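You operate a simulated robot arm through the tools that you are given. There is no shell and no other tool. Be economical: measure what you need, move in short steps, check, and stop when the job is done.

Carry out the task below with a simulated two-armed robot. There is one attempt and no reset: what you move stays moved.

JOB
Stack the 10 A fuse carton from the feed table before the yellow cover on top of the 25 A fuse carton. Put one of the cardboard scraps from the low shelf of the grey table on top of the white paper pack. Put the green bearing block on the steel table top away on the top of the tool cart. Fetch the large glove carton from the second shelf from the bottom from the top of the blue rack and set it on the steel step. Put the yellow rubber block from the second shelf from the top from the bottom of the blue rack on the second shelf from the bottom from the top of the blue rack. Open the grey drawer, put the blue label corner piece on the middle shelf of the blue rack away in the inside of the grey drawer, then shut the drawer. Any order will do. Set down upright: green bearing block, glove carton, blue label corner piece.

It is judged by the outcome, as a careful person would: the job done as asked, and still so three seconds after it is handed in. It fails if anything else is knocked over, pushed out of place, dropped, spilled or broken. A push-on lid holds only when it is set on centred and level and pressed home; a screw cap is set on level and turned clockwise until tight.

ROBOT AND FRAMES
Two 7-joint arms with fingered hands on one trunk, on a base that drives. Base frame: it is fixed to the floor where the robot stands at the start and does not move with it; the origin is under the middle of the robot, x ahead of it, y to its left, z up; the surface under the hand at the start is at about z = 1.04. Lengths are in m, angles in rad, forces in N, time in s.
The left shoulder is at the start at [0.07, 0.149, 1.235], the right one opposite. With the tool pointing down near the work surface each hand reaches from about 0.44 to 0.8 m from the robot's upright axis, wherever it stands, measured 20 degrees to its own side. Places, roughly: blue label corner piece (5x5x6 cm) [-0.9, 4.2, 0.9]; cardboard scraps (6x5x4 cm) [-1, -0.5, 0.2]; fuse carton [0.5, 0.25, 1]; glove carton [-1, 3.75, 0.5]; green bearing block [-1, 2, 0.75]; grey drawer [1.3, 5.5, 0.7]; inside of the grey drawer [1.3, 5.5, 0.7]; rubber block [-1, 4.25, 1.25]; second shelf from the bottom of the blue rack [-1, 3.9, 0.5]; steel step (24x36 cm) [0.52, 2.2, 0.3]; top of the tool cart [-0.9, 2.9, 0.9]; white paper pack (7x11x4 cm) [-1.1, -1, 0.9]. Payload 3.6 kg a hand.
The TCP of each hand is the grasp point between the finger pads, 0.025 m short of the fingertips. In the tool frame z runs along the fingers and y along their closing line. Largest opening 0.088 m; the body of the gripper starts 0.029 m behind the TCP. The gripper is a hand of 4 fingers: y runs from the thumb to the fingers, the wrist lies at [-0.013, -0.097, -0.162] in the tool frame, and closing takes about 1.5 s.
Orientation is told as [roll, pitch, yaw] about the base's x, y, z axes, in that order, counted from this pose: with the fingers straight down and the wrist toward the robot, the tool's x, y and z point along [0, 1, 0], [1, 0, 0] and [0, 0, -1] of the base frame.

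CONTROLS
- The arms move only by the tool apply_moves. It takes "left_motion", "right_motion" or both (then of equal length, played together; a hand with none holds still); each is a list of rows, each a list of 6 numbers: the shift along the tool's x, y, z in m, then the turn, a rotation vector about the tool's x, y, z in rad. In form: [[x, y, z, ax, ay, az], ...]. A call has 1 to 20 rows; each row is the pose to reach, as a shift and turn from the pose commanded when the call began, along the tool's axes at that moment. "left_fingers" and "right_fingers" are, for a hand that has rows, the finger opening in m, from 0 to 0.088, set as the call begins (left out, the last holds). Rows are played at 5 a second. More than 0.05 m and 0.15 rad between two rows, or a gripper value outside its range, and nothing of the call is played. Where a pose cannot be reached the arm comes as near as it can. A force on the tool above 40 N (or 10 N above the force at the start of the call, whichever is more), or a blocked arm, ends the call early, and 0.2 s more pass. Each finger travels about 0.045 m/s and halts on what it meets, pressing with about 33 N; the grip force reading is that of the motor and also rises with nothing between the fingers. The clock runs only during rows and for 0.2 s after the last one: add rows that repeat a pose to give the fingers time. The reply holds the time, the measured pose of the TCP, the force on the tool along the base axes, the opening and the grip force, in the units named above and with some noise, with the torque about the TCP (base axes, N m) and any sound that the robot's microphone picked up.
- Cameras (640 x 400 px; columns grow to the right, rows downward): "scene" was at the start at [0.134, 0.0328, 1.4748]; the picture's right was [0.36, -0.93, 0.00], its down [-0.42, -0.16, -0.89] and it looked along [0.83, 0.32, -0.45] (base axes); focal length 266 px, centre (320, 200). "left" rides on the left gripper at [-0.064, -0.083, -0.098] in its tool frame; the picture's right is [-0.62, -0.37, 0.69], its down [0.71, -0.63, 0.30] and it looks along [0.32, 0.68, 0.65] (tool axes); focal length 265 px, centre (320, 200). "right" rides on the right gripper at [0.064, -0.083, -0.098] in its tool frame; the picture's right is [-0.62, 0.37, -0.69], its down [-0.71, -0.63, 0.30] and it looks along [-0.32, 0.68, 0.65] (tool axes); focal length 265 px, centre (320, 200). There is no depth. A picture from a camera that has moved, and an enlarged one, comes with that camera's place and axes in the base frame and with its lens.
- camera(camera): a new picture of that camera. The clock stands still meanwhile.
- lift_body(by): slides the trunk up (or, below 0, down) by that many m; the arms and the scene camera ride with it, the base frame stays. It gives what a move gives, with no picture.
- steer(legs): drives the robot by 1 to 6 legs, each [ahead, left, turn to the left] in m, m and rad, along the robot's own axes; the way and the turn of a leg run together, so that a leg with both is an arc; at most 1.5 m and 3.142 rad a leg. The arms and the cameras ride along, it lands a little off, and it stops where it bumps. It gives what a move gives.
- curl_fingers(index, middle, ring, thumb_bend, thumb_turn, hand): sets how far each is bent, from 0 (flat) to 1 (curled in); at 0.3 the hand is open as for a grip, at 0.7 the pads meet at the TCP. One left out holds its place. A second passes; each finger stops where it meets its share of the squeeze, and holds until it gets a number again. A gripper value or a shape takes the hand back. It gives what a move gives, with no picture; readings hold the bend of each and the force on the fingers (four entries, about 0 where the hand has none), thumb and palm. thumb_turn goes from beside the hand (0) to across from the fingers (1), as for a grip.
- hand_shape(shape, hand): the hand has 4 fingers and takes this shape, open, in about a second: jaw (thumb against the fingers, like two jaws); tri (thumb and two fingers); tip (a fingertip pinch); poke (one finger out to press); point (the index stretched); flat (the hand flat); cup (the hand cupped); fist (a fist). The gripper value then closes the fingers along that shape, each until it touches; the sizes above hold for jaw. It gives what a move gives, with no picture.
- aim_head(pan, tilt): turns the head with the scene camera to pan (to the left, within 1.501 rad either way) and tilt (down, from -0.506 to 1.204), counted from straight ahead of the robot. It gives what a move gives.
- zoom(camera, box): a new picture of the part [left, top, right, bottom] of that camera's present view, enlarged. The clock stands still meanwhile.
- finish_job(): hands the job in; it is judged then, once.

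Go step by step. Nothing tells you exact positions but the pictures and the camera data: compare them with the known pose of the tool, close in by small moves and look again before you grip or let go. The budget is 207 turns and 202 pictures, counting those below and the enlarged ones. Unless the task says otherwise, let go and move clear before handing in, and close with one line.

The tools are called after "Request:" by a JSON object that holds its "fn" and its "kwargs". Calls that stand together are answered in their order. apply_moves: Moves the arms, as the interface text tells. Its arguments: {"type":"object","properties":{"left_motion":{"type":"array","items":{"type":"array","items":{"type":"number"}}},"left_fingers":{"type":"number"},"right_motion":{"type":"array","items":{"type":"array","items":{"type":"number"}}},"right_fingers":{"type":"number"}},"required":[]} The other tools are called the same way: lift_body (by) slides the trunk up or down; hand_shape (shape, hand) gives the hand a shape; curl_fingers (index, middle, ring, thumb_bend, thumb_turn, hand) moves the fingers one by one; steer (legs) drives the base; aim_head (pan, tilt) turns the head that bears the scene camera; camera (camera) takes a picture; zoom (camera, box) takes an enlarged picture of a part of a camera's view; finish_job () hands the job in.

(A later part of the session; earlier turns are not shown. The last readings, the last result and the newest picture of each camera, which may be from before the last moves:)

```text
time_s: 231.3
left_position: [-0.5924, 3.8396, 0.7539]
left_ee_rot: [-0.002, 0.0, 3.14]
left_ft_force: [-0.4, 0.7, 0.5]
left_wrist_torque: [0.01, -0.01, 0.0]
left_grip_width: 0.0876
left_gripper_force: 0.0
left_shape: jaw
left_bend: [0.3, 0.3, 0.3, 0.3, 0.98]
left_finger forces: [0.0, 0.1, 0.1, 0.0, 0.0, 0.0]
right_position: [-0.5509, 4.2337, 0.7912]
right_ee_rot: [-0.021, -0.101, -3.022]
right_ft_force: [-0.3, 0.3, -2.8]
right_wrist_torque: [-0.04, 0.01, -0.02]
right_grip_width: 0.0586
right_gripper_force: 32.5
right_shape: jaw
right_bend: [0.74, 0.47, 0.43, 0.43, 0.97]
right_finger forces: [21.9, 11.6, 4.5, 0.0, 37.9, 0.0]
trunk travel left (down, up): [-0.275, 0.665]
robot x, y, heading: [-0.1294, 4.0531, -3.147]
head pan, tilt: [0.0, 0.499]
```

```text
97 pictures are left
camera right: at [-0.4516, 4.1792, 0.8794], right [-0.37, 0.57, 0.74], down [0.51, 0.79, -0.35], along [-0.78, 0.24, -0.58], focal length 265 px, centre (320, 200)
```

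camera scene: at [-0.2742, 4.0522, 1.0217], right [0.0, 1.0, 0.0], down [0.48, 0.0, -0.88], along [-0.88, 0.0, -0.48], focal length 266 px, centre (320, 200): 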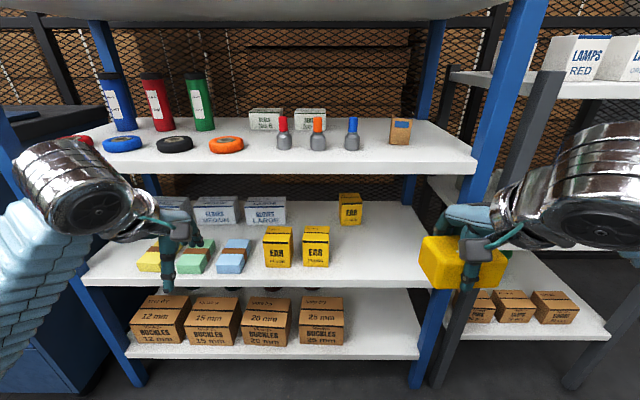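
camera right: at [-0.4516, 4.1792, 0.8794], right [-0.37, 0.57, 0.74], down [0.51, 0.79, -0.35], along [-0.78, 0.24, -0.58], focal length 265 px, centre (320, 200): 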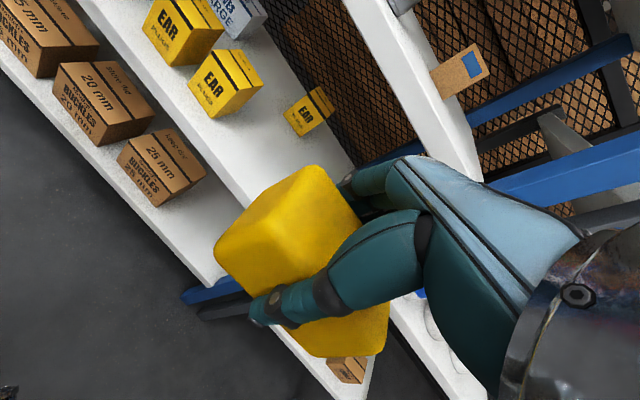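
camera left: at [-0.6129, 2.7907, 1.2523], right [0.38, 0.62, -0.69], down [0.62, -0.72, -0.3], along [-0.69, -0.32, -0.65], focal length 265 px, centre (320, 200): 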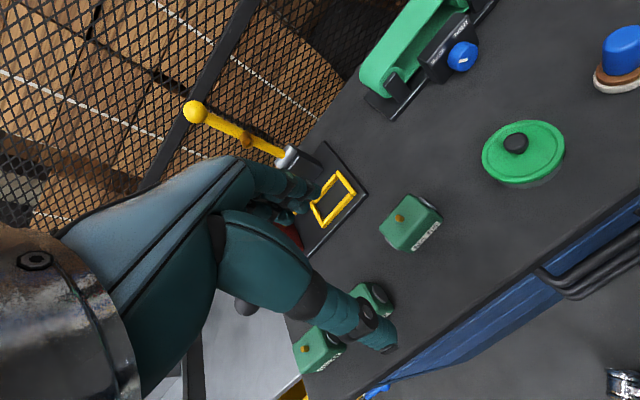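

The glove cartons are at the back of the second shelf, with LARGE on the right, and there is free space right of the EAR cartons near [-0.87, 4.21]. I'll lower further and move in.

Request:
{"fn": "lift_body", "kwargs": {"by": -0.2}}

Request:
{"fn": "steer", "kwargs": {"legs": [[0.05, 0, 0]]}}

Request:
{"fn": "camera", "kwargs": {"camera": "scene"}}

Request:
{"fn": "camera", "kwargs": {"camera": "right"}}

```text
time_s: 233.5
left_position: [-0.5925, 3.8383, 0.5542]
left_ee_rot: [-0.001, 0.0, 3.143]
left_ft_force: [0.8, 0.3, 0.1]
left_wrist_torque: [0.0, 0.02, 0.01]
left_grip_width: 0.0875
left_gripper_force: 0.1
left_shape: jaw
left_bend: [0.3, 0.3, 0.3, 0.3, 0.98]
left_finger forces: [0.1, 0.0, 0.0, 0.1, 0.1, 0.0]
right_position: [-0.553, 4.235, 0.5907]
right_ee_rot: [-0.017, -0.099, -3.021]
right_ft_force: [0.0, -0.2, -3.6]
right_wrist_torque: [-0.01, -0.01, 0.01]
right_grip_width: 0.0584
right_gripper_force: 32.8
right_shape: jaw
right_bend: [0.74, 0.47, 0.43, 0.43, 0.97]
right_finger forces: [21.9, 11.7, 4.4, 0.0, 37.9, 0.0]
trunk travel left (down, up): [-0.075, 0.865]
robot x, y, heading: [-0.1347, 4.0535, -3.141]
head pan, tilt: [0.0, 0.499]
```

```text
time_s: 234.8
left_position: [-0.6419, 3.8402, 0.5538]
left_ee_rot: [-0.001, 0.0, 3.142]
left_ft_force: [0.1, -0.9, 0.6]
left_wrist_torque: [0.02, -0.01, -0.04]
left_grip_width: 0.0878
left_gripper_force: 0.1
left_shape: jaw
left_bend: [0.3, 0.3, 0.3, 0.3, 0.98]
left_finger forces: [0.1, 0.0, 0.1, 0.1, 0.0, 0.1]
right_position: [-0.6008, 4.2329, 0.5903]
right_ee_rot: [-0.019, -0.101, -3.022]
right_ft_force: [1.0, 0.7, -3.1]
right_wrist_torque: [-0.04, 0.02, 0.01]
right_grip_width: 0.0585
right_gripper_force: 33.0
right_shape: jaw
right_bend: [0.74, 0.47, 0.43, 0.43, 0.97]
right_finger forces: [22.0, 11.7, 4.4, 0.0, 37.8, 0.0]
trunk travel left (down, up): [-0.075, 0.865]
robot x, y, heading: [-0.1844, 4.0482, -3.148]
head pan, tilt: [0.0, 0.499]
```

```text
96 pictures are left
camera scene: at [-0.3259, 4.0519, 0.8218], right [0.0, 1.0, 0.0], down [0.48, 0.0, -0.88], along [-0.88, 0.0, -0.48], focal length 266 px, centre (320, 200)
```

scene: 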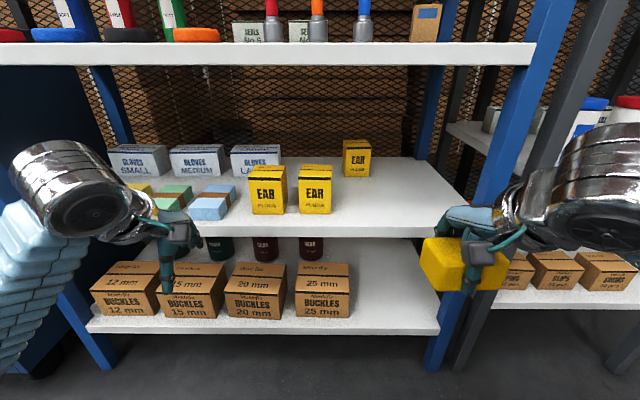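

```text
95 pictures are left
camera right: at [-0.4998, 4.1789, 0.6796], right [-0.37, 0.57, 0.74], down [0.51, 0.79, -0.35], along [-0.78, 0.24, -0.58], focal length 265 px, centre (320, 200)
```

right: 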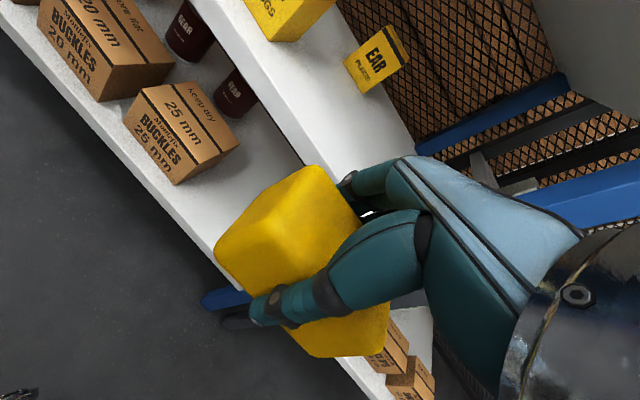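

The second shelf's surface is z ≈ 0.52. I'll insert the block to [-0.865, 4.205] about 2 cm above it.

Request:
{"fn": "apply_moves", "kwargs": {"right_motion": [[0.004, 0.002, 0.012, 0, 0, 0], [0.003, 0.045, 0.0163, 0, 0, 0], [0.001, 0.089, 0.0207, 0, 0, 0], [0, 0.132, 0.0251, 0, 0, 0], [-0.001, 0.176, 0.0295, 0, 0, 0], [-0.0025, 0.22, 0.034, 0, 0, 0], [-0.0038, 0.2629, 0.0383, 0, 0, 0], [-0.0038, 0.2629, 0.0383, 0, 0, 0]]}}

Request:
{"fn": "camera", "kwargs": {"camera": "scene"}}

Request:
{"fn": "camera", "kwargs": {"camera": "right"}}

```text
time_s: 236.6
left_position: [-0.6418, 3.8387, 0.5541]
left_ee_rot: [0.0, 0.002, 3.142]
left_ft_force: [0.1, -0.3, -0.2]
left_wrist_torque: [0.02, 0.01, -0.03]
left_grip_width: 0.0877
left_gripper_force: 0.0
left_shape: jaw
left_bend: [0.3, 0.3, 0.3, 0.3, 0.98]
left_finger forces: [0.0, 0.0, 0.1, 0.0, 0.1, 0.0]
right_position: [-0.8655, 4.2053, 0.5776]
right_ee_rot: [-0.02, -0.097, -3.019]
right_ft_force: [-0.5, -0.1, -2.9]
right_wrist_torque: [0.0, -0.01, -0.02]
right_grip_width: 0.0585
right_gripper_force: 32.8
right_shape: jaw
right_bend: [0.74, 0.47, 0.43, 0.43, 0.97]
right_finger forces: [21.8, 11.4, 4.3, 0.0, 37.4, 0.1]
trunk travel left (down, up): [-0.075, 0.865]
robot x, y, heading: [-0.1809, 4.0527, -3.141]
head pan, tilt: [0.0, 0.499]
```

```text
94 pictures are left
camera scene: at [-0.3265, 4.0518, 0.8217], right [0.0, 1.0, 0.0], down [0.48, 0.0, -0.88], along [-0.88, 0.0, -0.48], focal length 266 px, centre (320, 200)
```

scene: 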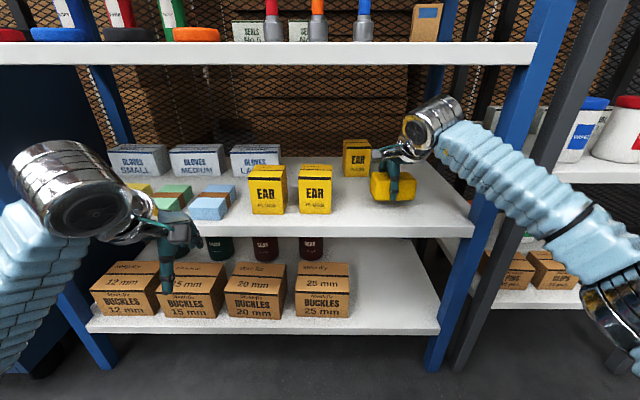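

```text
93 pictures are left
camera right: at [-0.7646, 4.1514, 0.6666], right [-0.37, 0.57, 0.74], down [0.51, 0.79, -0.35], along [-0.78, 0.24, -0.58], focal length 265 px, centre (320, 200)
```

right: 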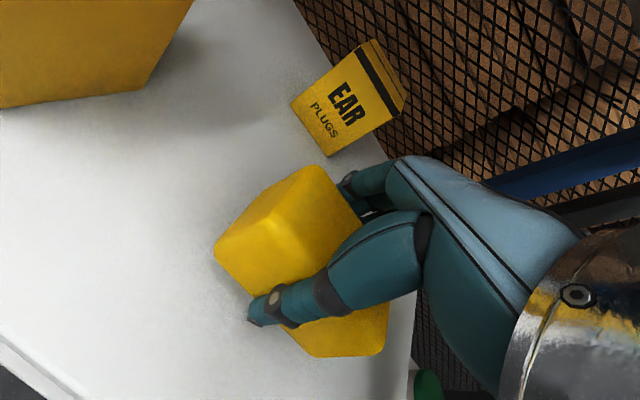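

It's in the clear. I'll lower to contact.

Request:
{"fn": "apply_moves", "kwargs": {"right_motion": [[0, -0.001, 0.006, 0, 0, 0], [0, -0.0012, 0.011, 0, 0, 0], [0, -0.0015, 0.014, 0, 0, 0], [0, -0.0017, 0.016, 0, 0, 0], [0, -0.0017, 0.016, 0, 0, 0]]}}

```text
time_s: 237.8
left_position: [-0.6417, 3.8401, 0.5532]
left_ee_rot: [-0.001, 0.0, 3.141]
left_ft_force: [-0.2, -0.1, 0.7]
left_wrist_torque: [0.0, -0.02, 0.02]
left_grip_width: 0.088
left_gripper_force: 0.1
left_shape: jaw
left_bend: [0.3, 0.3, 0.3, 0.3, 0.98]
left_finger forces: [0.1, 0.1, 0.0, 0.0, 0.0, 0.0]
right_position: [-0.8641, 4.2056, 0.5626]
right_ee_rot: [-0.02, -0.1, -3.021]
right_ft_force: [0.7, -0.3, -2.2]
right_wrist_torque: [-0.02, 0.03, -0.01]
right_grip_width: 0.0587
right_gripper_force: 33.7
right_shape: jaw
right_bend: [0.74, 0.47, 0.43, 0.43, 0.97]
right_finger forces: [21.8, 11.4, 4.4, 0.0, 37.4, 0.0]
trunk travel left (down, up): [-0.075, 0.865]
robot x, y, heading: [-0.1847, 4.0492, -3.141]
head pan, tilt: [0.0, 0.499]
```

Request:
{"fn": "apply_moves", "kwargs": {"right_motion": [[0, 0, 0.003, 0, 0, 0], [0, 0, 0.006, 0, 0, 0], [0, 0, 0.008, 0, 0, 0], [0, 0, 0.01, 0, 0, 0], [0, 0, 0.01, 0, 0, 0]]}}

Request:
{"fn": "zoom", "kwargs": {"camera": "scene", "box": [320, 80, 500, 240]}}

```text
time_s: 239.0
left_position: [-0.6386, 3.8393, 0.5544]
left_ee_rot: [0.0, -0.001, 3.142]
left_ft_force: [0.3, 0.6, 0.7]
left_wrist_torque: [0.03, -0.01, -0.02]
left_grip_width: 0.0876
left_gripper_force: 0.0
left_shape: jaw
left_bend: [0.3, 0.3, 0.3, 0.3, 0.98]
left_finger forces: [0.0, 0.0, 0.0, 0.0, 0.0, 0.0]
right_position: [-0.8639, 4.2056, 0.5556]
right_ee_rot: [-0.019, -0.105, -3.02]
right_ft_force: [0.3, -0.9, 9.6]
right_wrist_torque: [0.11, 0.37, -0.04]
right_grip_width: 0.0588
right_gripper_force: 32.4
right_shape: jaw
right_bend: [0.74, 0.47, 0.42, 0.43, 0.97]
right_finger forces: [21.9, 12.2, 4.9, 0.1, 39.4, 0.0]
trunk travel left (down, up): [-0.075, 0.865]
robot x, y, heading: [-0.1853, 4.0544, -3.143]
head pan, tilt: [0.0, 0.499]
```

```text
2.50 times, centred on (410, 160) of scene
camera zoom: at [-0.3249, 4.0515, 0.8221], right [0.0, 1.0, 0.0], down [0.48, 0.0, -0.88], along [-0.88, 0.0, -0.48], focal length 664 px, centre (95, 300)
```

zoom: 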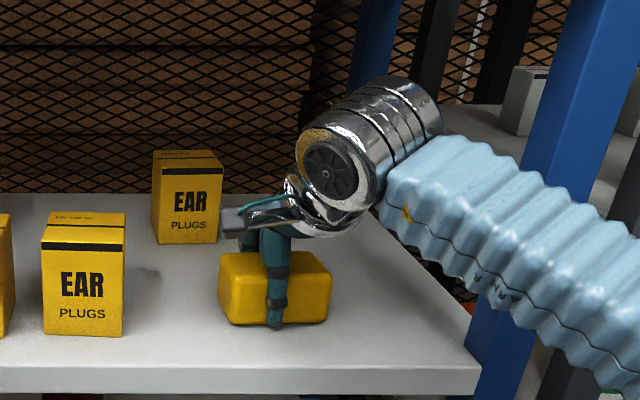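

Contact made. I'll release, then back out with the fingers tilting up and over the block.

Request:
{"fn": "apply_moves", "kwargs": {"right_motion": [[0, 0, -0.001, 0, 0, 0], [0, 0, -0.001, 0, 0, 0], [0, 0, -0.001, 0, 0, 0], [0, 0, -0.001, 0, 0, 0], [0, 0, -0.001, 0, 0, 0], [0, 0, -0.001, 0, 0, 0]], "right_fingers": 0.088}}

Request:
{"fn": "apply_moves", "kwargs": {"right_motion": [[0, 0.0012, -0.0119, 0, 0, 0], [0, 0.0022, -0.0219, 0, 0, 0], [0.0005, -0.0006, -0.0342, -0.13, 0, 0], [0.0012, -0.0057, -0.0428, -0.26, 0, 0], [0.0019, -0.0114, -0.0454, -0.4, 0, 0], [0.0019, -0.0114, -0.0454, -0.4, 0, 0]]}}

Request:
{"fn": "zoom", "kwargs": {"camera": "scene", "box": [320, 80, 500, 240]}}

Request:
{"fn": "camera", "kwargs": {"camera": "right"}}

```text
time_s: 240.4
left_position: [-0.6404, 3.8387, 0.5544]
left_ee_rot: [0.001, 0.0, 3.14]
left_ft_force: [-0.8, 0.3, 0.3]
left_wrist_torque: [-0.02, -0.03, 0.02]
left_grip_width: 0.0876
left_gripper_force: 0.0
left_shape: jaw
left_bend: [0.3, 0.3, 0.3, 0.3, 0.98]
left_finger forces: [0.0, 0.0, 0.0, 0.1, 0.1, 0.1]
right_position: [-0.865, 4.2054, 0.5538]
right_ee_rot: [-0.02, -0.101, -3.02]
right_ft_force: [2.3, -0.2, -0.1]
right_wrist_torque: [0.02, 0.01, -0.05]
right_grip_width: 0.0877
right_gripper_force: 0.2
right_shape: jaw
right_bend: [0.3, 0.3, 0.3, 0.3, 0.97]
right_finger forces: [0.0, 0.0, 0.1, 0.0, 2.7, 0.1]
trunk travel left (down, up): [-0.075, 0.865]
robot x, y, heading: [-0.1845, 4.0518, -3.139]
head pan, tilt: [0.0, 0.499]
```

```text
time_s: 241.8
left_position: [-0.6408, 3.8389, 0.5549]
left_ee_rot: [0.0, -0.001, 3.142]
left_ft_force: [-0.4, 0.0, -1.0]
left_wrist_torque: [0.01, 0.0, -0.01]
left_grip_width: 0.088
left_gripper_force: 0.1
left_shape: jaw
left_bend: [0.3, 0.3, 0.3, 0.3, 0.98]
left_finger forces: [0.0, 0.0, 0.0, 0.1, 0.0, 0.0]
right_position: [-0.8483, 4.2053, 0.5968]
right_ee_rot: [-0.02, -0.501, -3.011]
right_ft_force: [0.1, -0.2, 0.8]
right_wrist_torque: [0.02, -0.02, 0.02]
right_grip_width: 0.088
right_gripper_force: 0.0
right_shape: jaw
right_bend: [0.3, 0.3, 0.3, 0.3, 0.97]
right_finger forces: [0.1, 0.1, 0.0, 0.0, 0.0, 0.0]
trunk travel left (down, up): [-0.075, 0.865]
robot x, y, heading: [-0.1824, 4.0487, -3.143]
head pan, tilt: [0.0, 0.499]
```

```text
2.50 times, centred on (410, 160) of scene
camera zoom: at [-0.326, 4.0519, 0.8218], right [0.0, 1.0, 0.0], down [0.48, 0.0, -0.88], along [-0.88, 0.0, -0.48], focal length 664 px, centre (95, 300)
```

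zoom: 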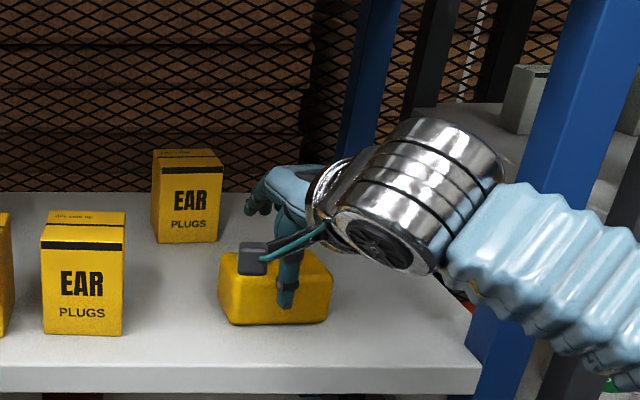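

```text
90 pictures are left
camera right: at [-0.7201, 4.155, 0.6431], right [-0.06, 0.6, 0.8], down [0.32, 0.77, -0.56], along [-0.95, 0.22, -0.24], focal length 265 px, centre (320, 200)
```

right: 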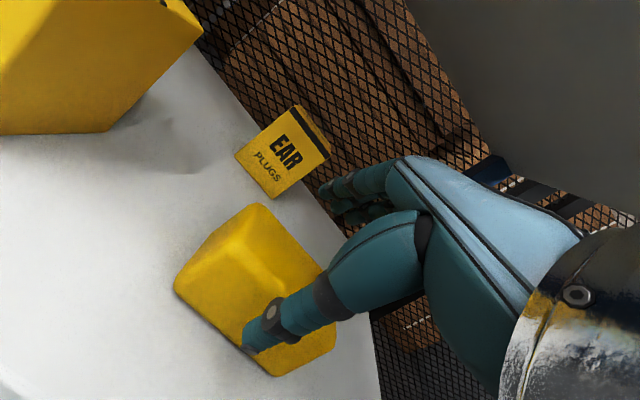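

Request:
{"fn": "apply_moves", "kwargs": {"right_motion": [[0, 0.0048, -0.0088, 0, 0, 0], [0.0058, -0.0344, -0.0303, 0, 0, 0], [0.0116, -0.0735, -0.0518, 0, 0, 0], [0.0174, -0.1127, -0.0733, 0, 0, 0], [0.0232, -0.1518, -0.0948, 0, 0, 0], [0.029, -0.191, -0.1164, 0, 0, 0], [0.0348, -0.2301, -0.1379, 0, 0, 0]]}}

Request:
{"fn": "aim_head", "kwargs": {"pan": 0.25, "tilt": 0.45}}

Request:
{"fn": "camera", "kwargs": {"camera": "scene"}}

```text
time_s: 243.4
left_position: [-0.6414, 3.8387, 0.5552]
left_ee_rot: [0.001, 0.0, 3.142]
left_ft_force: [0.3, -0.6, -0.2]
left_wrist_torque: [-0.03, -0.01, 0.03]
left_grip_width: 0.088
left_gripper_force: 0.1
left_shape: jaw
left_bend: [0.3, 0.3, 0.3, 0.3, 0.98]
left_finger forces: [0.0, 0.0, 0.0, 0.1, 0.1, 0.1]
right_position: [-0.6097, 4.1966, 0.6316]
right_ee_rot: [-0.023, -0.5, -3.013]
right_ft_force: [0.0, 0.8, -0.6]
right_wrist_torque: [0.01, 0.0, 0.03]
right_grip_width: 0.0879
right_gripper_force: 0.0
right_shape: jaw
right_bend: [0.3, 0.3, 0.3, 0.3, 0.97]
right_finger forces: [0.0, 0.1, 0.1, 0.0, 0.1, 0.0]
right hand out of reach, approached as far as the arm can: row 7
trunk travel left (down, up): [-0.075, 0.865]
robot x, y, heading: [-0.1816, 4.054, -3.147]
head pan, tilt: [0.0, 0.499]
```

```text
time_s: 244.2
left_position: [-0.6414, 3.8381, 0.5541]
left_ee_rot: [0.0, 0.0, 3.142]
left_ft_force: [-0.1, 0.2, 0.8]
left_wrist_torque: [0.01, 0.0, -0.01]
left_grip_width: 0.0879
left_gripper_force: 0.0
left_shape: jaw
left_bend: [0.3, 0.3, 0.3, 0.3, 0.98]
left_finger forces: [0.0, 0.1, 0.0, 0.0, 0.0, 0.0]
right_position: [-0.6103, 4.1952, 0.6305]
right_ee_rot: [-0.021, -0.5, -3.013]
right_ft_force: [-0.2, 0.6, 0.4]
right_wrist_torque: [0.01, -0.01, 0.02]
right_grip_width: 0.0876
right_gripper_force: 0.0
right_shape: jaw
right_bend: [0.3, 0.3, 0.3, 0.3, 0.97]
right_finger forces: [0.0, 0.0, 0.1, 0.0, 0.0, 0.0]
trunk travel left (down, up): [-0.075, 0.865]
robot x, y, heading: [-0.1891, 4.0509, -3.146]
head pan, tilt: [0.25, 0.45]
```

```text
89 pictures are left
camera scene: at [-0.3241, 4.0292, 0.8262], right [-0.25, 0.97, 0.0], down [0.42, 0.11, -0.9], along [-0.87, -0.22, -0.44], focal length 266 px, centre (320, 200)
```

scene: 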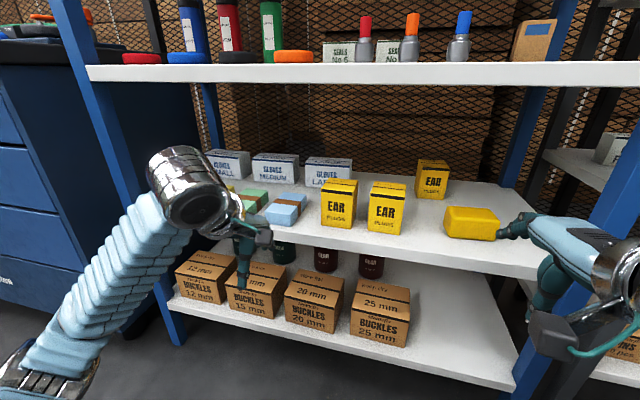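

The rubber block is on its new shelf. Now the LARGE glove carton at the back: I'll zoom in on it, then raise the trunk for a second view.

Request:
{"fn": "zoom", "kwargs": {"camera": "scene", "box": [190, 120, 430, 270]}}

Request:
{"fn": "lift_body", "kwargs": {"by": 0.15}}

Request:
{"fn": "zoom", "kwargs": {"camera": "scene", "box": [190, 150, 430, 300]}}

```text
2.67 times, centred on (310, 195) of scene
camera zoom: at [-0.3241, 4.0292, 0.8262], right [-0.25, 0.97, 0.0], down [0.42, 0.11, -0.9], along [-0.87, -0.22, -0.44], focal length 708 px, centre (347, 213)
```

zoom: 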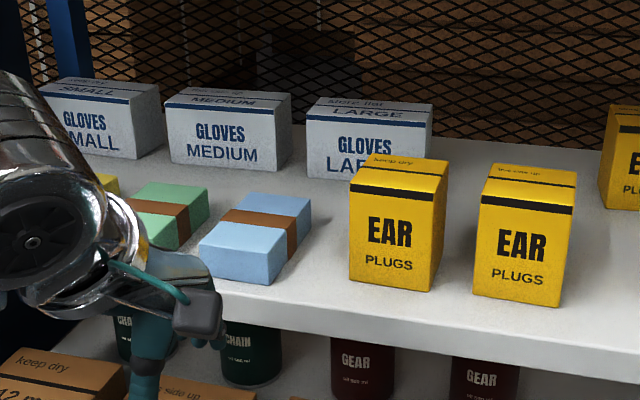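

```text
time_s: 245.9
left_position: [-0.6409, 3.838, 0.7037]
left_ee_rot: [0.0, 0.0, 3.141]
left_ft_force: [0.0, -0.3, 1.1]
left_wrist_torque: [-0.01, 0.01, 0.01]
left_grip_width: 0.088
left_gripper_force: 0.0
left_shape: jaw
left_bend: [0.3, 0.3, 0.3, 0.3, 0.98]
left_finger forces: [0.0, 0.0, 0.0, 0.1, 0.0, 0.0]
right_position: [-0.6099, 4.1963, 0.7815]
right_ee_rot: [-0.022, -0.5, -3.012]
right_ft_force: [0.0, 0.1, 0.1]
right_wrist_torque: [0.0, -0.03, -0.01]
right_grip_width: 0.088
right_gripper_force: 0.1
right_shape: jaw
right_bend: [0.3, 0.3, 0.3, 0.3, 0.97]
right_finger forces: [0.0, 0.0, 0.1, 0.0, 0.1, 0.1]
trunk travel left (down, up): [-0.225, 0.715]
robot x, y, heading: [-0.1837, 4.0539, -3.146]
head pan, tilt: [0.25, 0.45]
```

```text
2.67 times, centred on (310, 225) of scene
camera zoom: at [-0.3243, 4.0291, 0.9762], right [-0.25, 0.97, 0.0], down [0.42, 0.11, -0.9], along [-0.87, -0.22, -0.44], focal length 708 px, centre (347, 133)
```

zoom: 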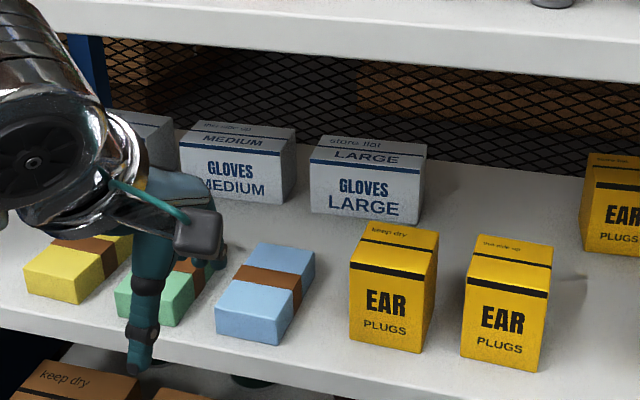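

The LARGE glove carton is at about [-1.049, 3.873], 12.5 × 7 cm with its top at z = 0.588 and a yaw of about 0.09. Before leaning in with the left hand, I'll swing the right hand out to my right side.

Request:
{"fn": "apply_moves", "kwargs": {"right_motion": [[-0.031, -0.017, -0.0236, 0, -0.054, 0.0985], [-0.062, -0.034, -0.0472, 0, -0.108, 0.197], [-0.093, -0.051, -0.0708, 0, -0.163, 0.2955], [-0.1245, -0.068, -0.0944, 0, -0.217, 0.394], [-0.1556, -0.085, -0.118, 0, -0.271, 0.4925], [-0.1868, -0.102, -0.1415, 0, -0.325, 0.591], [-0.2179, -0.119, -0.165, 0, -0.38, 0.6895], [-0.249, -0.1359, -0.1887, 0, -0.434, 0.788]]}}

Request:
{"fn": "steer", "kwargs": {"legs": [[0.06, 0, 0]]}}

Request:
{"fn": "lift_body", "kwargs": {"by": 0.05}}

Request:
{"fn": "camera", "kwargs": {"camera": "scene"}}

Request:
{"fn": "camera", "kwargs": {"camera": "left"}}

```text
time_s: 247.7
left_position: [-0.6412, 3.8389, 0.7051]
left_ee_rot: [0.001, 0.001, -3.142]
left_ft_force: [0.3, 0.9, 0.2]
left_wrist_torque: [-0.01, 0.03, -0.02]
left_grip_width: 0.0878
left_gripper_force: 0.1
left_shape: jaw
left_bend: [0.3, 0.3, 0.3, 0.3, 0.98]
left_finger forces: [0.1, 0.1, 0.1, 0.0, 0.0, 0.0]
right_position: [-0.4326, 4.4661, 0.8868]
right_ee_rot: [-0.017, -0.516, 2.367]
right_ft_force: [0.6, 0.4, 0.2]
right_wrist_torque: [0.01, -0.01, -0.01]
right_grip_width: 0.0881
right_gripper_force: 0.0
right_shape: jaw
right_bend: [0.3, 0.3, 0.3, 0.3, 0.97]
right_finger forces: [0.0, 0.1, 0.1, 0.0, 0.0, 0.0]
right hand out of reach, approached as far as the arm can: row 1, 2, 3, 4, 5, 6
trunk travel left (down, up): [-0.225, 0.715]
robot x, y, heading: [-0.1858, 4.0534, -3.143]
head pan, tilt: [0.25, 0.45]
```

```text
time_s: 249.2
left_position: [-0.7012, 3.8393, 0.7035]
left_ee_rot: [0.003, -0.001, -3.142]
left_ft_force: [-0.3, -0.2, 0.5]
left_wrist_torque: [0.04, 0.0, 0.01]
left_grip_width: 0.0876
left_gripper_force: 0.1
left_shape: jaw
left_bend: [0.3, 0.3, 0.3, 0.3, 0.98]
left_finger forces: [0.1, 0.0, 0.1, 0.0, 0.1, 0.1]
right_position: [-0.4925, 4.4644, 0.8864]
right_ee_rot: [-0.019, -0.518, 2.369]
right_ft_force: [-0.2, -0.4, 0.2]
right_wrist_torque: [0.01, 0.0, -0.03]
right_grip_width: 0.0879
right_gripper_force: 0.0
right_shape: jaw
right_bend: [0.3, 0.3, 0.3, 0.3, 0.97]
right_finger forces: [0.0, 0.1, 0.0, 0.0, 0.1, 0.0]
trunk travel left (down, up): [-0.225, 0.715]
robot x, y, heading: [-0.2476, 4.0495, -3.142]
head pan, tilt: [0.25, 0.45]
```

```text
time_s: 250.1
left_position: [-0.701, 3.8393, 0.7543]
left_ee_rot: [0.002, 0.001, -3.14]
left_ft_force: [0.9, -0.2, 0.3]
left_wrist_torque: [0.02, -0.02, -0.02]
left_grip_width: 0.0876
left_gripper_force: 0.1
left_shape: jaw
left_bend: [0.3, 0.3, 0.3, 0.3, 0.98]
left_finger forces: [0.0, 0.0, 0.1, 0.0, 0.0, 0.1]
right_position: [-0.4935, 4.4646, 0.9367]
right_ee_rot: [-0.017, -0.516, 2.371]
right_ft_force: [0.3, 0.2, 0.5]
right_wrist_torque: [0.01, 0.0, -0.01]
right_grip_width: 0.0881
right_gripper_force: 0.1
right_shape: jaw
right_bend: [0.3, 0.3, 0.3, 0.3, 0.97]
right_finger forces: [0.0, 0.1, 0.0, 0.1, 0.1, 0.0]
trunk travel left (down, up): [-0.275, 0.665]
robot x, y, heading: [-0.2431, 4.0538, -3.144]
head pan, tilt: [0.25, 0.45]
```

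```text
86 pictures are left
camera scene: at [-0.3879, 4.0291, 1.0262], right [-0.25, 0.97, 0.0], down [0.42, 0.11, -0.9], along [-0.87, -0.22, -0.44], focal length 266 px, centre (320, 200)
```

scene: 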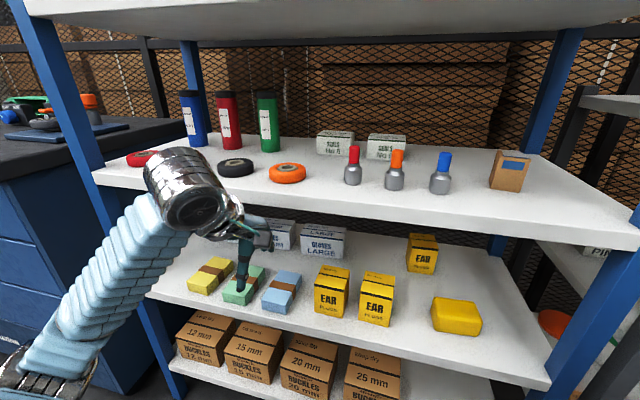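

```text
85 pictures are left
camera left: at [-0.6179, 3.904, 0.8524], right [0.37, 0.62, -0.69], down [0.63, -0.71, -0.3], along [-0.68, -0.33, -0.65], focal length 265 px, centre (320, 200)
```

left: 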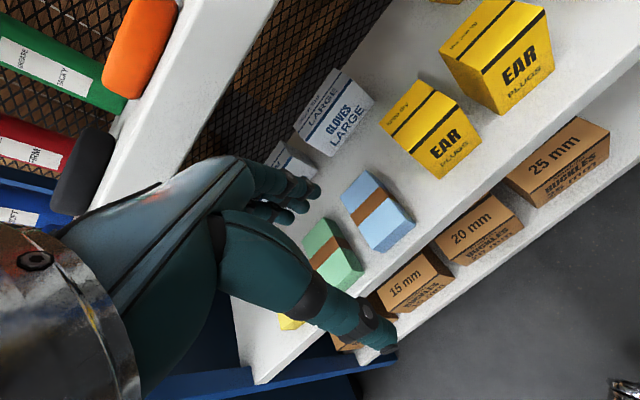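

I'll tilt the left hand forward and lower it to the gap height in front of the shelf.

Request:
{"fn": "apply_moves", "kwargs": {"left_motion": [[-0.005, -0.005, 0.031, -0.125, 0, -0.0225], [-0.01, -0.01, 0.062, -0.25, 0, -0.045], [-0.015, -0.015, 0.093, -0.375, 0, -0.0675], [-0.02, -0.015, 0.124, -0.5, 0, -0.09], [-0.02, -0.015, 0.124, -0.5, 0, -0.09]]}}

Request:
{"fn": "camera", "kwargs": {"camera": "scene"}}

Request:
{"fn": "camera", "kwargs": {"camera": "left"}}

```text
time_s: 251.3
left_position: [-0.7152, 3.8614, 0.621]
left_ee_rot: [-0.025, -0.499, -3.045]
left_ft_force: [0.2, -0.4, 0.0]
left_wrist_torque: [-0.03, 0.01, 0.01]
left_grip_width: 0.0876
left_gripper_force: 0.1
left_shape: jaw
left_bend: [0.3, 0.3, 0.3, 0.3, 0.98]
left_finger forces: [0.0, 0.0, 0.0, 0.0, 0.1, 0.0]
left hand out of reach, approached as far as the arm can: row 3, 4, 5
right_position: [-0.4923, 4.4646, 0.9356]
right_ee_rot: [-0.017, -0.515, 2.37]
right_ft_force: [-0.7, -0.1, -0.5]
right_wrist_torque: [-0.01, 0.02, 0.0]
right_grip_width: 0.088
right_gripper_force: 0.0
right_shape: jaw
right_bend: [0.3, 0.3, 0.3, 0.3, 0.97]
right_finger forces: [0.0, 0.0, 0.1, 0.0, 0.0, 0.0]
trunk travel left (down, up): [-0.275, 0.665]
robot x, y, heading: [-0.2463, 4.0516, -3.143]
head pan, tilt: [0.25, 0.45]
```

```text
84 pictures are left
camera scene: at [-0.388, 4.0291, 1.0262], right [-0.25, 0.97, 0.0], down [0.42, 0.11, -0.9], along [-0.87, -0.22, -0.44], focal length 266 px, centre (320, 200)
```

scene: 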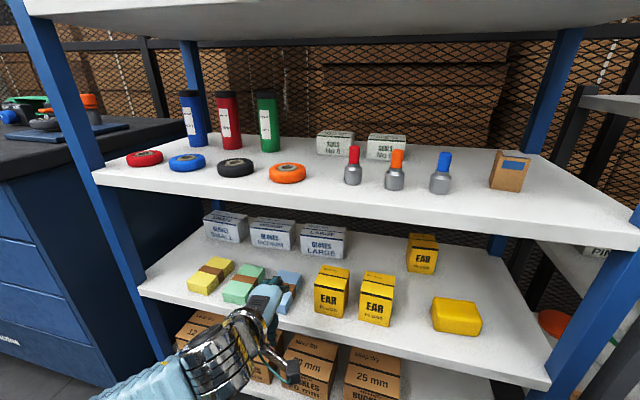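

```text
83 pictures are left
camera left: at [-0.6013, 3.9356, 0.6696], right [-0.06, 0.63, -0.77], down [0.47, -0.66, -0.58], along [-0.88, -0.4, -0.25], focal length 265 px, centre (320, 200)
```

left: 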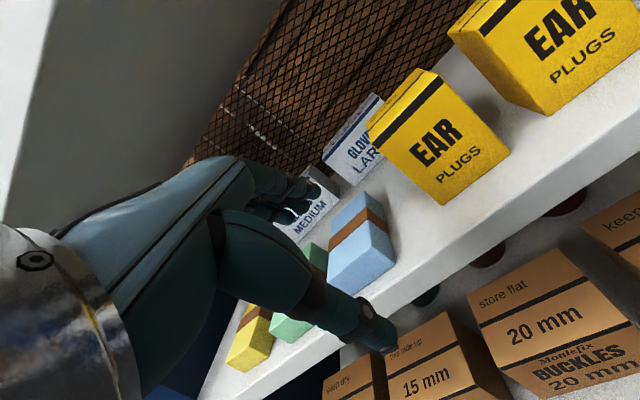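

The gap height is right. I'll creep the base forward 11 cm with the hand in the gap.

Request:
{"fn": "steer", "kwargs": {"legs": [[0.11, 0, 0]]}}

Request:
{"fn": "camera", "kwargs": {"camera": "left"}}

Request:
{"fn": "camera", "kwargs": {"camera": "scene"}}

```text
time_s: 253.4
left_position: [-0.8268, 3.8607, 0.621]
left_ee_rot: [-0.024, -0.496, -3.042]
left_ft_force: [-1.4, 0.2, -0.2]
left_wrist_torque: [0.0, 0.04, 0.0]
left_grip_width: 0.0876
left_gripper_force: 0.1
left_shape: jaw
left_bend: [0.3, 0.3, 0.3, 0.3, 0.98]
left_finger forces: [0.0, 0.1, 0.0, 0.0, 0.0, 0.1]
right_position: [-0.6029, 4.4647, 0.9361]
right_ee_rot: [-0.017, -0.516, 2.369]
right_ft_force: [-0.1, -0.2, 0.4]
right_wrist_torque: [-0.04, -0.03, 0.01]
right_grip_width: 0.0881
right_gripper_force: 0.1
right_shape: jaw
right_bend: [0.3, 0.3, 0.3, 0.3, 0.97]
right_finger forces: [0.0, 0.0, 0.0, 0.0, 0.0, 0.1]
trunk travel left (down, up): [-0.275, 0.665]
robot x, y, heading: [-0.3593, 4.0531, -3.141]
head pan, tilt: [0.25, 0.45]
```

```text
82 pictures are left
camera left: at [-0.714, 3.9353, 0.6691], right [-0.06, 0.63, -0.77], down [0.47, -0.66, -0.58], along [-0.88, -0.4, -0.26], focal length 265 px, centre (320, 200)
```

left: 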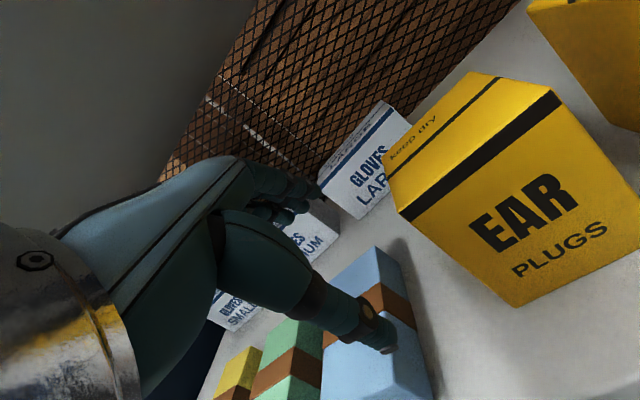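

```text
81 pictures are left
camera scene: at [-0.501, 4.0285, 1.0262], right [-0.25, 0.97, 0.0], down [0.42, 0.11, -0.9], along [-0.87, -0.22, -0.44], focal length 266 px, centre (320, 200)
```

scene: 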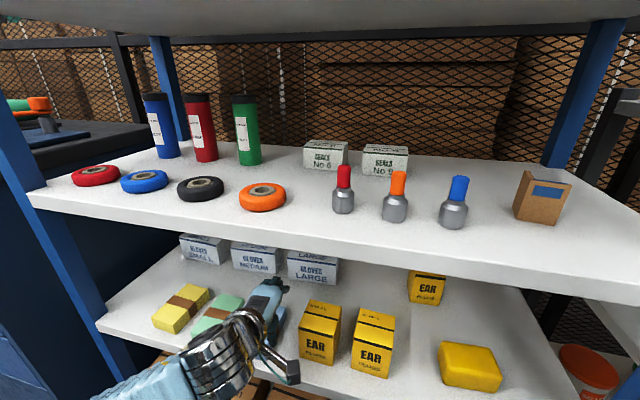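

I'll reach in over the packs toward the carton, with the fingers still tilted.

Request:
{"fn": "apply_moves", "kwargs": {"left_motion": [[-0.0053, 0.0336, 0.0188, 0, 0, 0], [-0.0107, 0.0671, 0.0376, 0, 0, 0], [-0.016, 0.1007, 0.0564, 0, 0, 0], [-0.0214, 0.1342, 0.0752, 0, 0, 0], [-0.0267, 0.1678, 0.094, 0, 0, 0], [-0.0267, 0.1678, 0.094, 0, 0, 0]]}}

Request:
{"fn": "camera", "kwargs": {"camera": "left"}}

Request:
{"fn": "zoom", "kwargs": {"camera": "scene", "box": [160, 200, 420, 400]}}

```text
time_s: 254.8
left_position: [-1.02, 3.869, 0.6179]
left_ee_rot: [-0.021, -0.498, -3.043]
left_ft_force: [-0.7, 0.5, 0.3]
left_wrist_torque: [-0.01, -0.03, -0.01]
left_grip_width: 0.088
left_gripper_force: 0.1
left_shape: jaw
left_bend: [0.3, 0.3, 0.3, 0.3, 0.98]
left_finger forces: [0.0, 0.1, 0.0, 0.0, 0.1, 0.0]
right_position: [-0.6021, 4.4647, 0.937]
right_ee_rot: [-0.017, -0.515, 2.37]
right_ft_force: [-0.2, 0.2, 0.2]
right_wrist_torque: [0.0, 0.01, 0.0]
right_grip_width: 0.0878
right_gripper_force: 0.1
right_shape: jaw
right_bend: [0.3, 0.3, 0.3, 0.3, 0.97]
right_finger forces: [0.1, 0.0, 0.1, 0.0, 0.0, 0.0]
trunk travel left (down, up): [-0.275, 0.665]
robot x, y, heading: [-0.3584, 4.0496, -3.138]
head pan, tilt: [0.25, 0.45]
```

```text
80 pictures are left
camera left: at [-0.9066, 3.9442, 0.6657], right [-0.06, 0.63, -0.77], down [0.47, -0.66, -0.58], along [-0.88, -0.4, -0.26], focal length 265 px, centre (320, 200)
```

left: 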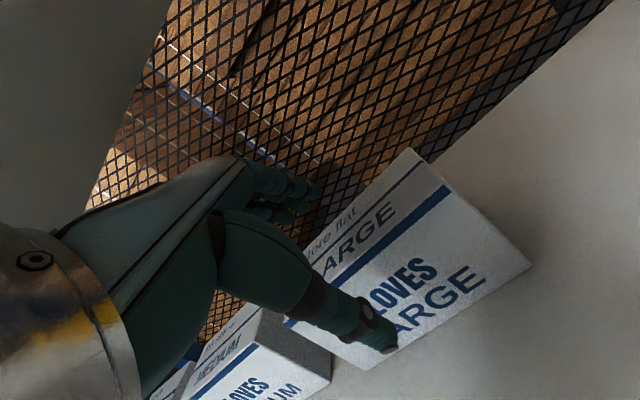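

```text
2.00 times, centred on (290, 300) of scene
camera zoom: at [-0.5003, 4.0287, 1.0263], right [-0.25, 0.97, 0.0], down [0.42, 0.11, -0.9], along [-0.87, -0.22, -0.43], focal length 531 px, centre (380, 0)
```

zoom: 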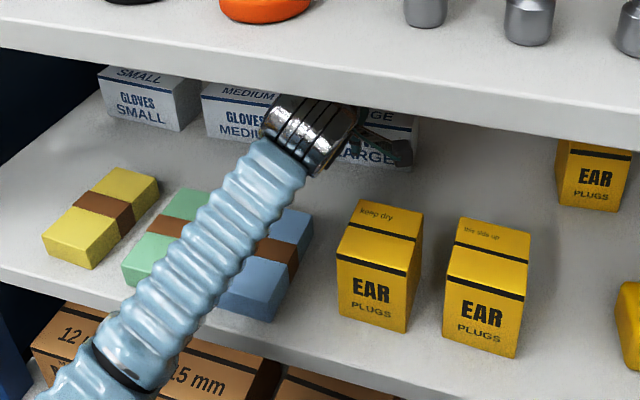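

From this view the carton's centre is about [-1.059, 3.871] with yaw near 0. I'll tilt the fingers down behind it, keeping the wrist below the upper shelf.

Request:
{"fn": "apply_moves", "kwargs": {"left_motion": [[-0.0039, 0.0202, 0.0041, 0.12, -0.01, 0.02], [-0.0049, 0.025, 0.016, 0.22, -0.024, 0.044], [-0.0053, 0.0223, 0.0293, 0.3, -0.024, 0.044], [-0.0053, 0.0223, 0.0293, 0.3, -0.024, 0.044]]}}

Request:
{"fn": "camera", "kwargs": {"camera": "left"}}

Request:
{"fn": "zoom", "kwargs": {"camera": "scene", "box": [160, 200, 420, 400]}}

```text
time_s: 255.8
left_position: [-1.0553, 3.8736, 0.6017]
left_ee_rot: [-0.029, -0.197, -3.099]
left_ft_force: [0.8, 0.3, 0.0]
left_wrist_torque: [0.01, 0.0, 0.01]
left_grip_width: 0.088
left_gripper_force: 0.0
left_shape: jaw
left_bend: [0.3, 0.3, 0.3, 0.3, 0.98]
left_finger forces: [0.0, 0.1, 0.1, 0.0, 0.4, 0.1]
right_position: [-0.6008, 4.4644, 0.9373]
right_ee_rot: [-0.016, -0.517, 2.369]
right_ft_force: [-0.4, 0.0, 0.3]
right_wrist_torque: [0.01, 0.02, 0.03]
right_grip_width: 0.0877
right_gripper_force: 0.2
right_shape: jaw
right_bend: [0.3, 0.3, 0.3, 0.3, 0.97]
right_finger forces: [0.1, 0.0, 0.1, 0.1, 0.0, 0.0]
trunk travel left (down, up): [-0.275, 0.665]
robot x, y, heading: [-0.3636, 4.0484, -3.138]
head pan, tilt: [0.25, 0.45]
```

```text
78 pictures are left
camera left: at [-0.9574, 3.9396, 0.6848], right [0.2, 0.65, -0.73], down [0.58, -0.68, -0.44], along [-0.79, -0.34, -0.52], focal length 265 px, centre (320, 200)
```

left: 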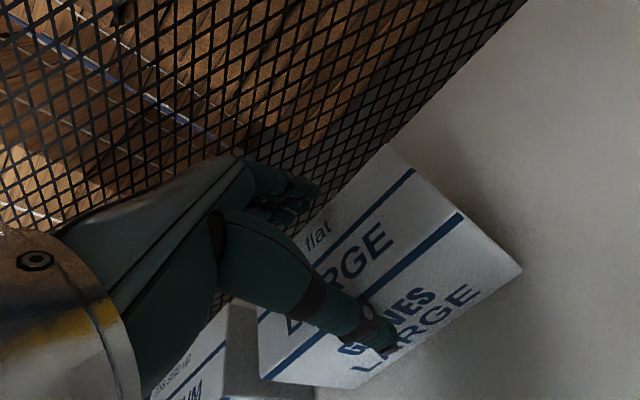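

```text
2.00 times, centred on (290, 300) of scene
camera zoom: at [-0.5006, 4.0287, 1.0263], right [-0.25, 0.97, 0.0], down [0.42, 0.11, -0.9], along [-0.87, -0.22, -0.44], focal length 531 px, centre (380, 0)
```

zoom: 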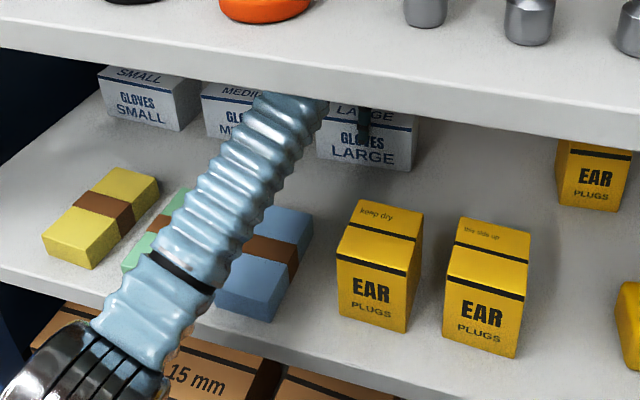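

The thumb is centred in front and the fingers are behind the carton. I'll lower straight down and close.

Request:
{"fn": "apply_moves", "kwargs": {"left_motion": [[0, -0.0038, 0.0135, 0, 0, 0], [0, -0.0076, 0.027, 0, 0, 0], [0, -0.0076, 0.027, 0, 0, 0]]}}

Request:
{"fn": "apply_moves", "kwargs": {"left_motion": [[0, 0, 0, 0, 0, 0], [0, 0, 0, 0, 0, 0], [0, 0, 0, 0, 0, 0], [0, 0, 0, 0, 0, 0], [0, 0, 0, 0, 0, 0], [0, 0, 0, 0, 0, 0]], "left_fingers": 0.0}}

Request:
{"fn": "camera", "kwargs": {"camera": "left"}}

```text
time_s: 256.6
left_position: [-1.0539, 3.8739, 0.5771]
left_ee_rot: [-0.028, -0.202, -3.099]
left_ft_force: [2.5, -0.1, 7.9]
left_wrist_torque: [0.04, -0.05, -0.05]
left_grip_width: 0.088
left_gripper_force: 0.1
left_shape: jaw
left_bend: [0.29, 0.3, 0.3, 0.3, 0.98]
left_finger forces: [2.3, 0.1, 0.0, 0.0, 4.9, 0.1]
right_position: [-0.6006, 4.4656, 0.9372]
right_ee_rot: [-0.016, -0.517, 2.37]
right_ft_force: [-0.4, -0.3, 0.7]
right_wrist_torque: [0.01, -0.02, 0.0]
right_grip_width: 0.088
right_gripper_force: 0.0
right_shape: jaw
right_bend: [0.3, 0.3, 0.3, 0.3, 0.97]
right_finger forces: [0.0, 0.0, 0.0, 0.0, 0.1, 0.1]
trunk travel left (down, up): [-0.275, 0.665]
robot x, y, heading: [-0.3592, 4.0527, -3.137]
head pan, tilt: [0.25, 0.45]
```

```text
time_s: 258.0
left_position: [-1.0532, 3.8741, 0.5762]
left_ee_rot: [-0.028, -0.2, -3.099]
left_ft_force: [-4.0, 0.7, 11.4]
left_wrist_torque: [-0.08, -0.29, -0.07]
left_grip_width: 0.0611
left_gripper_force: 33.1
left_shape: jaw
left_bend: [0.3, 0.43, 0.37, 0.48, 0.98]
left_finger forces: [23.3, 13.4, 4.2, 0.1, 36.9, 0.0]
right_position: [-0.6009, 4.4641, 0.9369]
right_ee_rot: [-0.015, -0.516, 2.367]
right_ft_force: [-0.8, -1.1, 0.3]
right_wrist_torque: [0.01, 0.04, 0.01]
right_grip_width: 0.0883
right_gripper_force: 0.1
right_shape: jaw
right_bend: [0.3, 0.3, 0.3, 0.3, 0.97]
right_finger forces: [0.0, 0.1, 0.1, 0.0, 0.0, 0.0]
trunk travel left (down, up): [-0.275, 0.665]
robot x, y, heading: [-0.3606, 4.0507, -3.141]
head pan, tilt: [0.25, 0.45]
```

```text
76 pictures are left
camera left: at [-0.9553, 3.9407, 0.6589], right [0.2, 0.65, -0.73], down [0.58, -0.68, -0.44], along [-0.79, -0.34, -0.51], focal length 265 px, centre (320, 200)
```

left: 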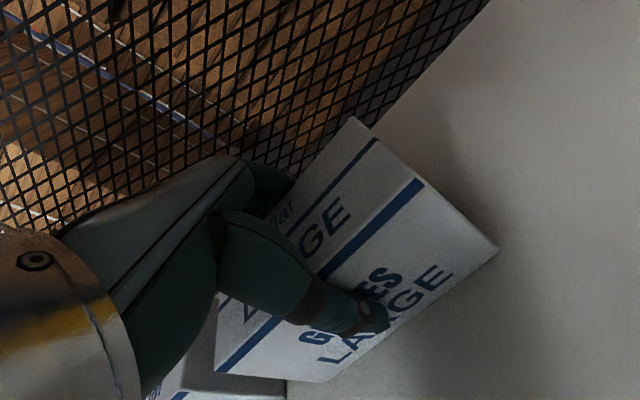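

The carton is gripped, with the fingers pressing on its back. I'll lift it 2 cm and check that it's coming along.

Request:
{"fn": "apply_moves", "kwargs": {"left_motion": [[0, 0.002, -0.01, 0, 0, 0], [0, 0.004, -0.0196, 0, 0, 0], [0, 0.004, -0.0196, 0, 0, 0]]}}

Request:
{"fn": "zoom", "kwargs": {"camera": "scene", "box": [160, 200, 420, 400]}}

Request:
{"fn": "camera", "kwargs": {"camera": "left"}}

```text
time_s: 258.8
left_position: [-1.053, 3.8734, 0.5952]
left_ee_rot: [-0.028, -0.196, -3.097]
left_ft_force: [0.7, -0.6, -2.4]
left_wrist_torque: [0.0, 0.0, -0.01]
left_grip_width: 0.0609
left_gripper_force: 33.1
left_shape: jaw
left_bend: [0.31, 0.43, 0.38, 0.48, 0.98]
left_finger forces: [20.1, 13.2, 4.2, 0.1, 36.2, 0.0]
right_position: [-0.6037, 4.4633, 0.9356]
right_ee_rot: [-0.017, -0.516, 2.369]
right_ft_force: [-0.9, 0.4, -0.6]
right_wrist_torque: [0.02, 0.01, -0.03]
right_grip_width: 0.0878
right_gripper_force: 0.1
right_shape: jaw
right_bend: [0.3, 0.3, 0.3, 0.3, 0.97]
right_finger forces: [0.0, 0.0, 0.0, 0.0, 0.0, 0.1]
trunk travel left (down, up): [-0.275, 0.665]
robot x, y, heading: [-0.3576, 4.0504, -3.141]
head pan, tilt: [0.25, 0.45]
```

```text
2.00 times, centred on (290, 300) of scene
camera zoom: at [-0.5011, 4.0286, 1.0261], right [-0.25, 0.97, 0.0], down [0.42, 0.11, -0.9], along [-0.87, -0.22, -0.44], focal length 531 px, centre (380, 0)
```

zoom: 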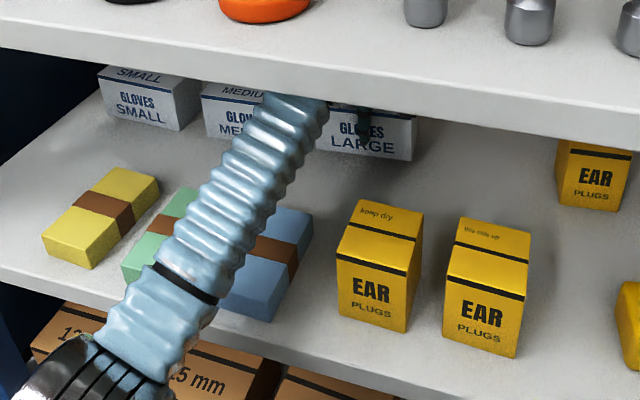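

```text
74 pictures are left
camera left: at [-0.9556, 3.9391, 0.6769], right [0.2, 0.65, -0.73], down [0.59, -0.68, -0.44], along [-0.78, -0.34, -0.52], focal length 265 px, centre (320, 200)
```

left: 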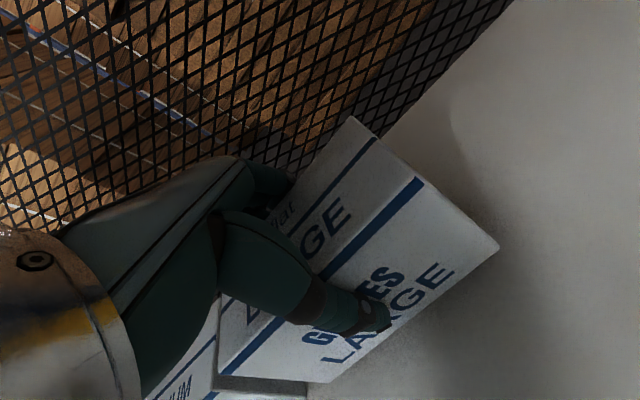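

The carton is lifted. I'll bring it forward off the back row while tilting and raising it to clear the packs in front.

Request:
{"fn": "apply_moves", "kwargs": {"left_motion": [[0.0013, -0.027, -0.0178, -0.1, 0, 0], [0.0024, -0.0478, -0.0403, -0.2, 0, 0], [0.0034, -0.0688, -0.0629, -0.3, 0, 0], [0.0034, -0.0688, -0.0629, -0.3, 0, 0]]}}

Request:
{"fn": "camera", "kwargs": {"camera": "scene"}}

Request:
{"fn": "camera", "kwargs": {"camera": "left"}}

```text
time_s: 259.8
left_position: [-0.9739, 3.8723, 0.6422]
left_ee_rot: [-0.032, -0.498, -3.09]
left_ft_force: [0.4, 0.6, -1.5]
left_wrist_torque: [0.01, 0.02, -0.01]
left_grip_width: 0.0607
left_gripper_force: 33.0
left_shape: jaw
left_bend: [0.31, 0.43, 0.38, 0.48, 0.98]
left_finger forces: [19.9, 13.1, 4.2, 0.0, 36.5, 0.0]
right_position: [-0.6028, 4.4634, 0.9364]
right_ee_rot: [-0.017, -0.515, 2.371]
right_ft_force: [-0.1, 0.5, -0.2]
right_wrist_torque: [0.0, 0.03, 0.01]
right_grip_width: 0.0878
right_gripper_force: 0.0
right_shape: jaw
right_bend: [0.3, 0.3, 0.3, 0.3, 0.97]
right_finger forces: [0.0, 0.1, 0.0, 0.1, 0.0, 0.0]
trunk travel left (down, up): [-0.275, 0.665]
robot x, y, heading: [-0.3577, 4.0517, -3.138]
head pan, tilt: [0.25, 0.45]
```

```text
73 pictures are left
camera scene: at [-0.5013, 4.0287, 1.0261], right [-0.25, 0.97, 0.0], down [0.42, 0.11, -0.9], along [-0.87, -0.22, -0.44], focal length 266 px, centre (320, 200)
```

scene: 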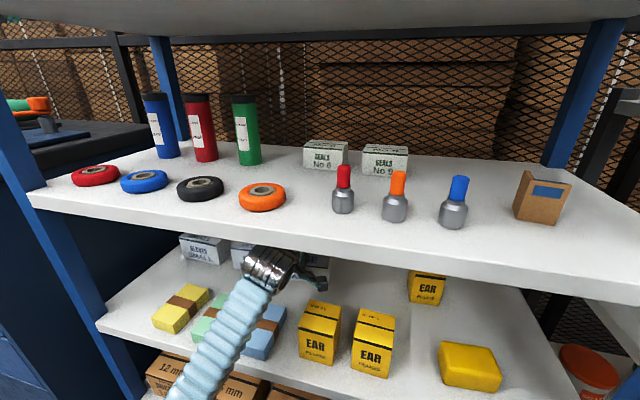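

```text
72 pictures are left
camera left: at [-0.857, 3.9395, 0.6917], right [-0.03, 0.64, -0.77], down [0.44, -0.68, -0.59], along [-0.9, -0.35, -0.26], focal length 265 px, centre (320, 200)
```

left: 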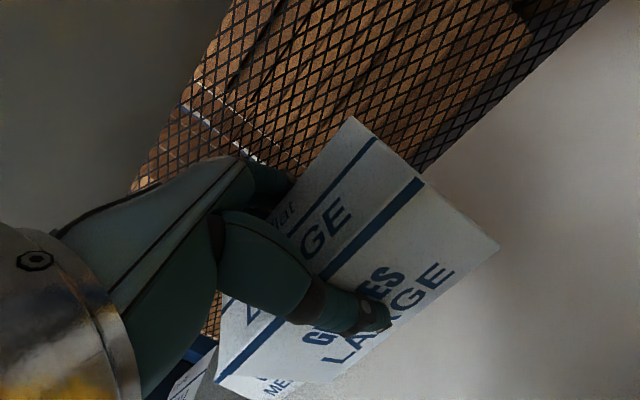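

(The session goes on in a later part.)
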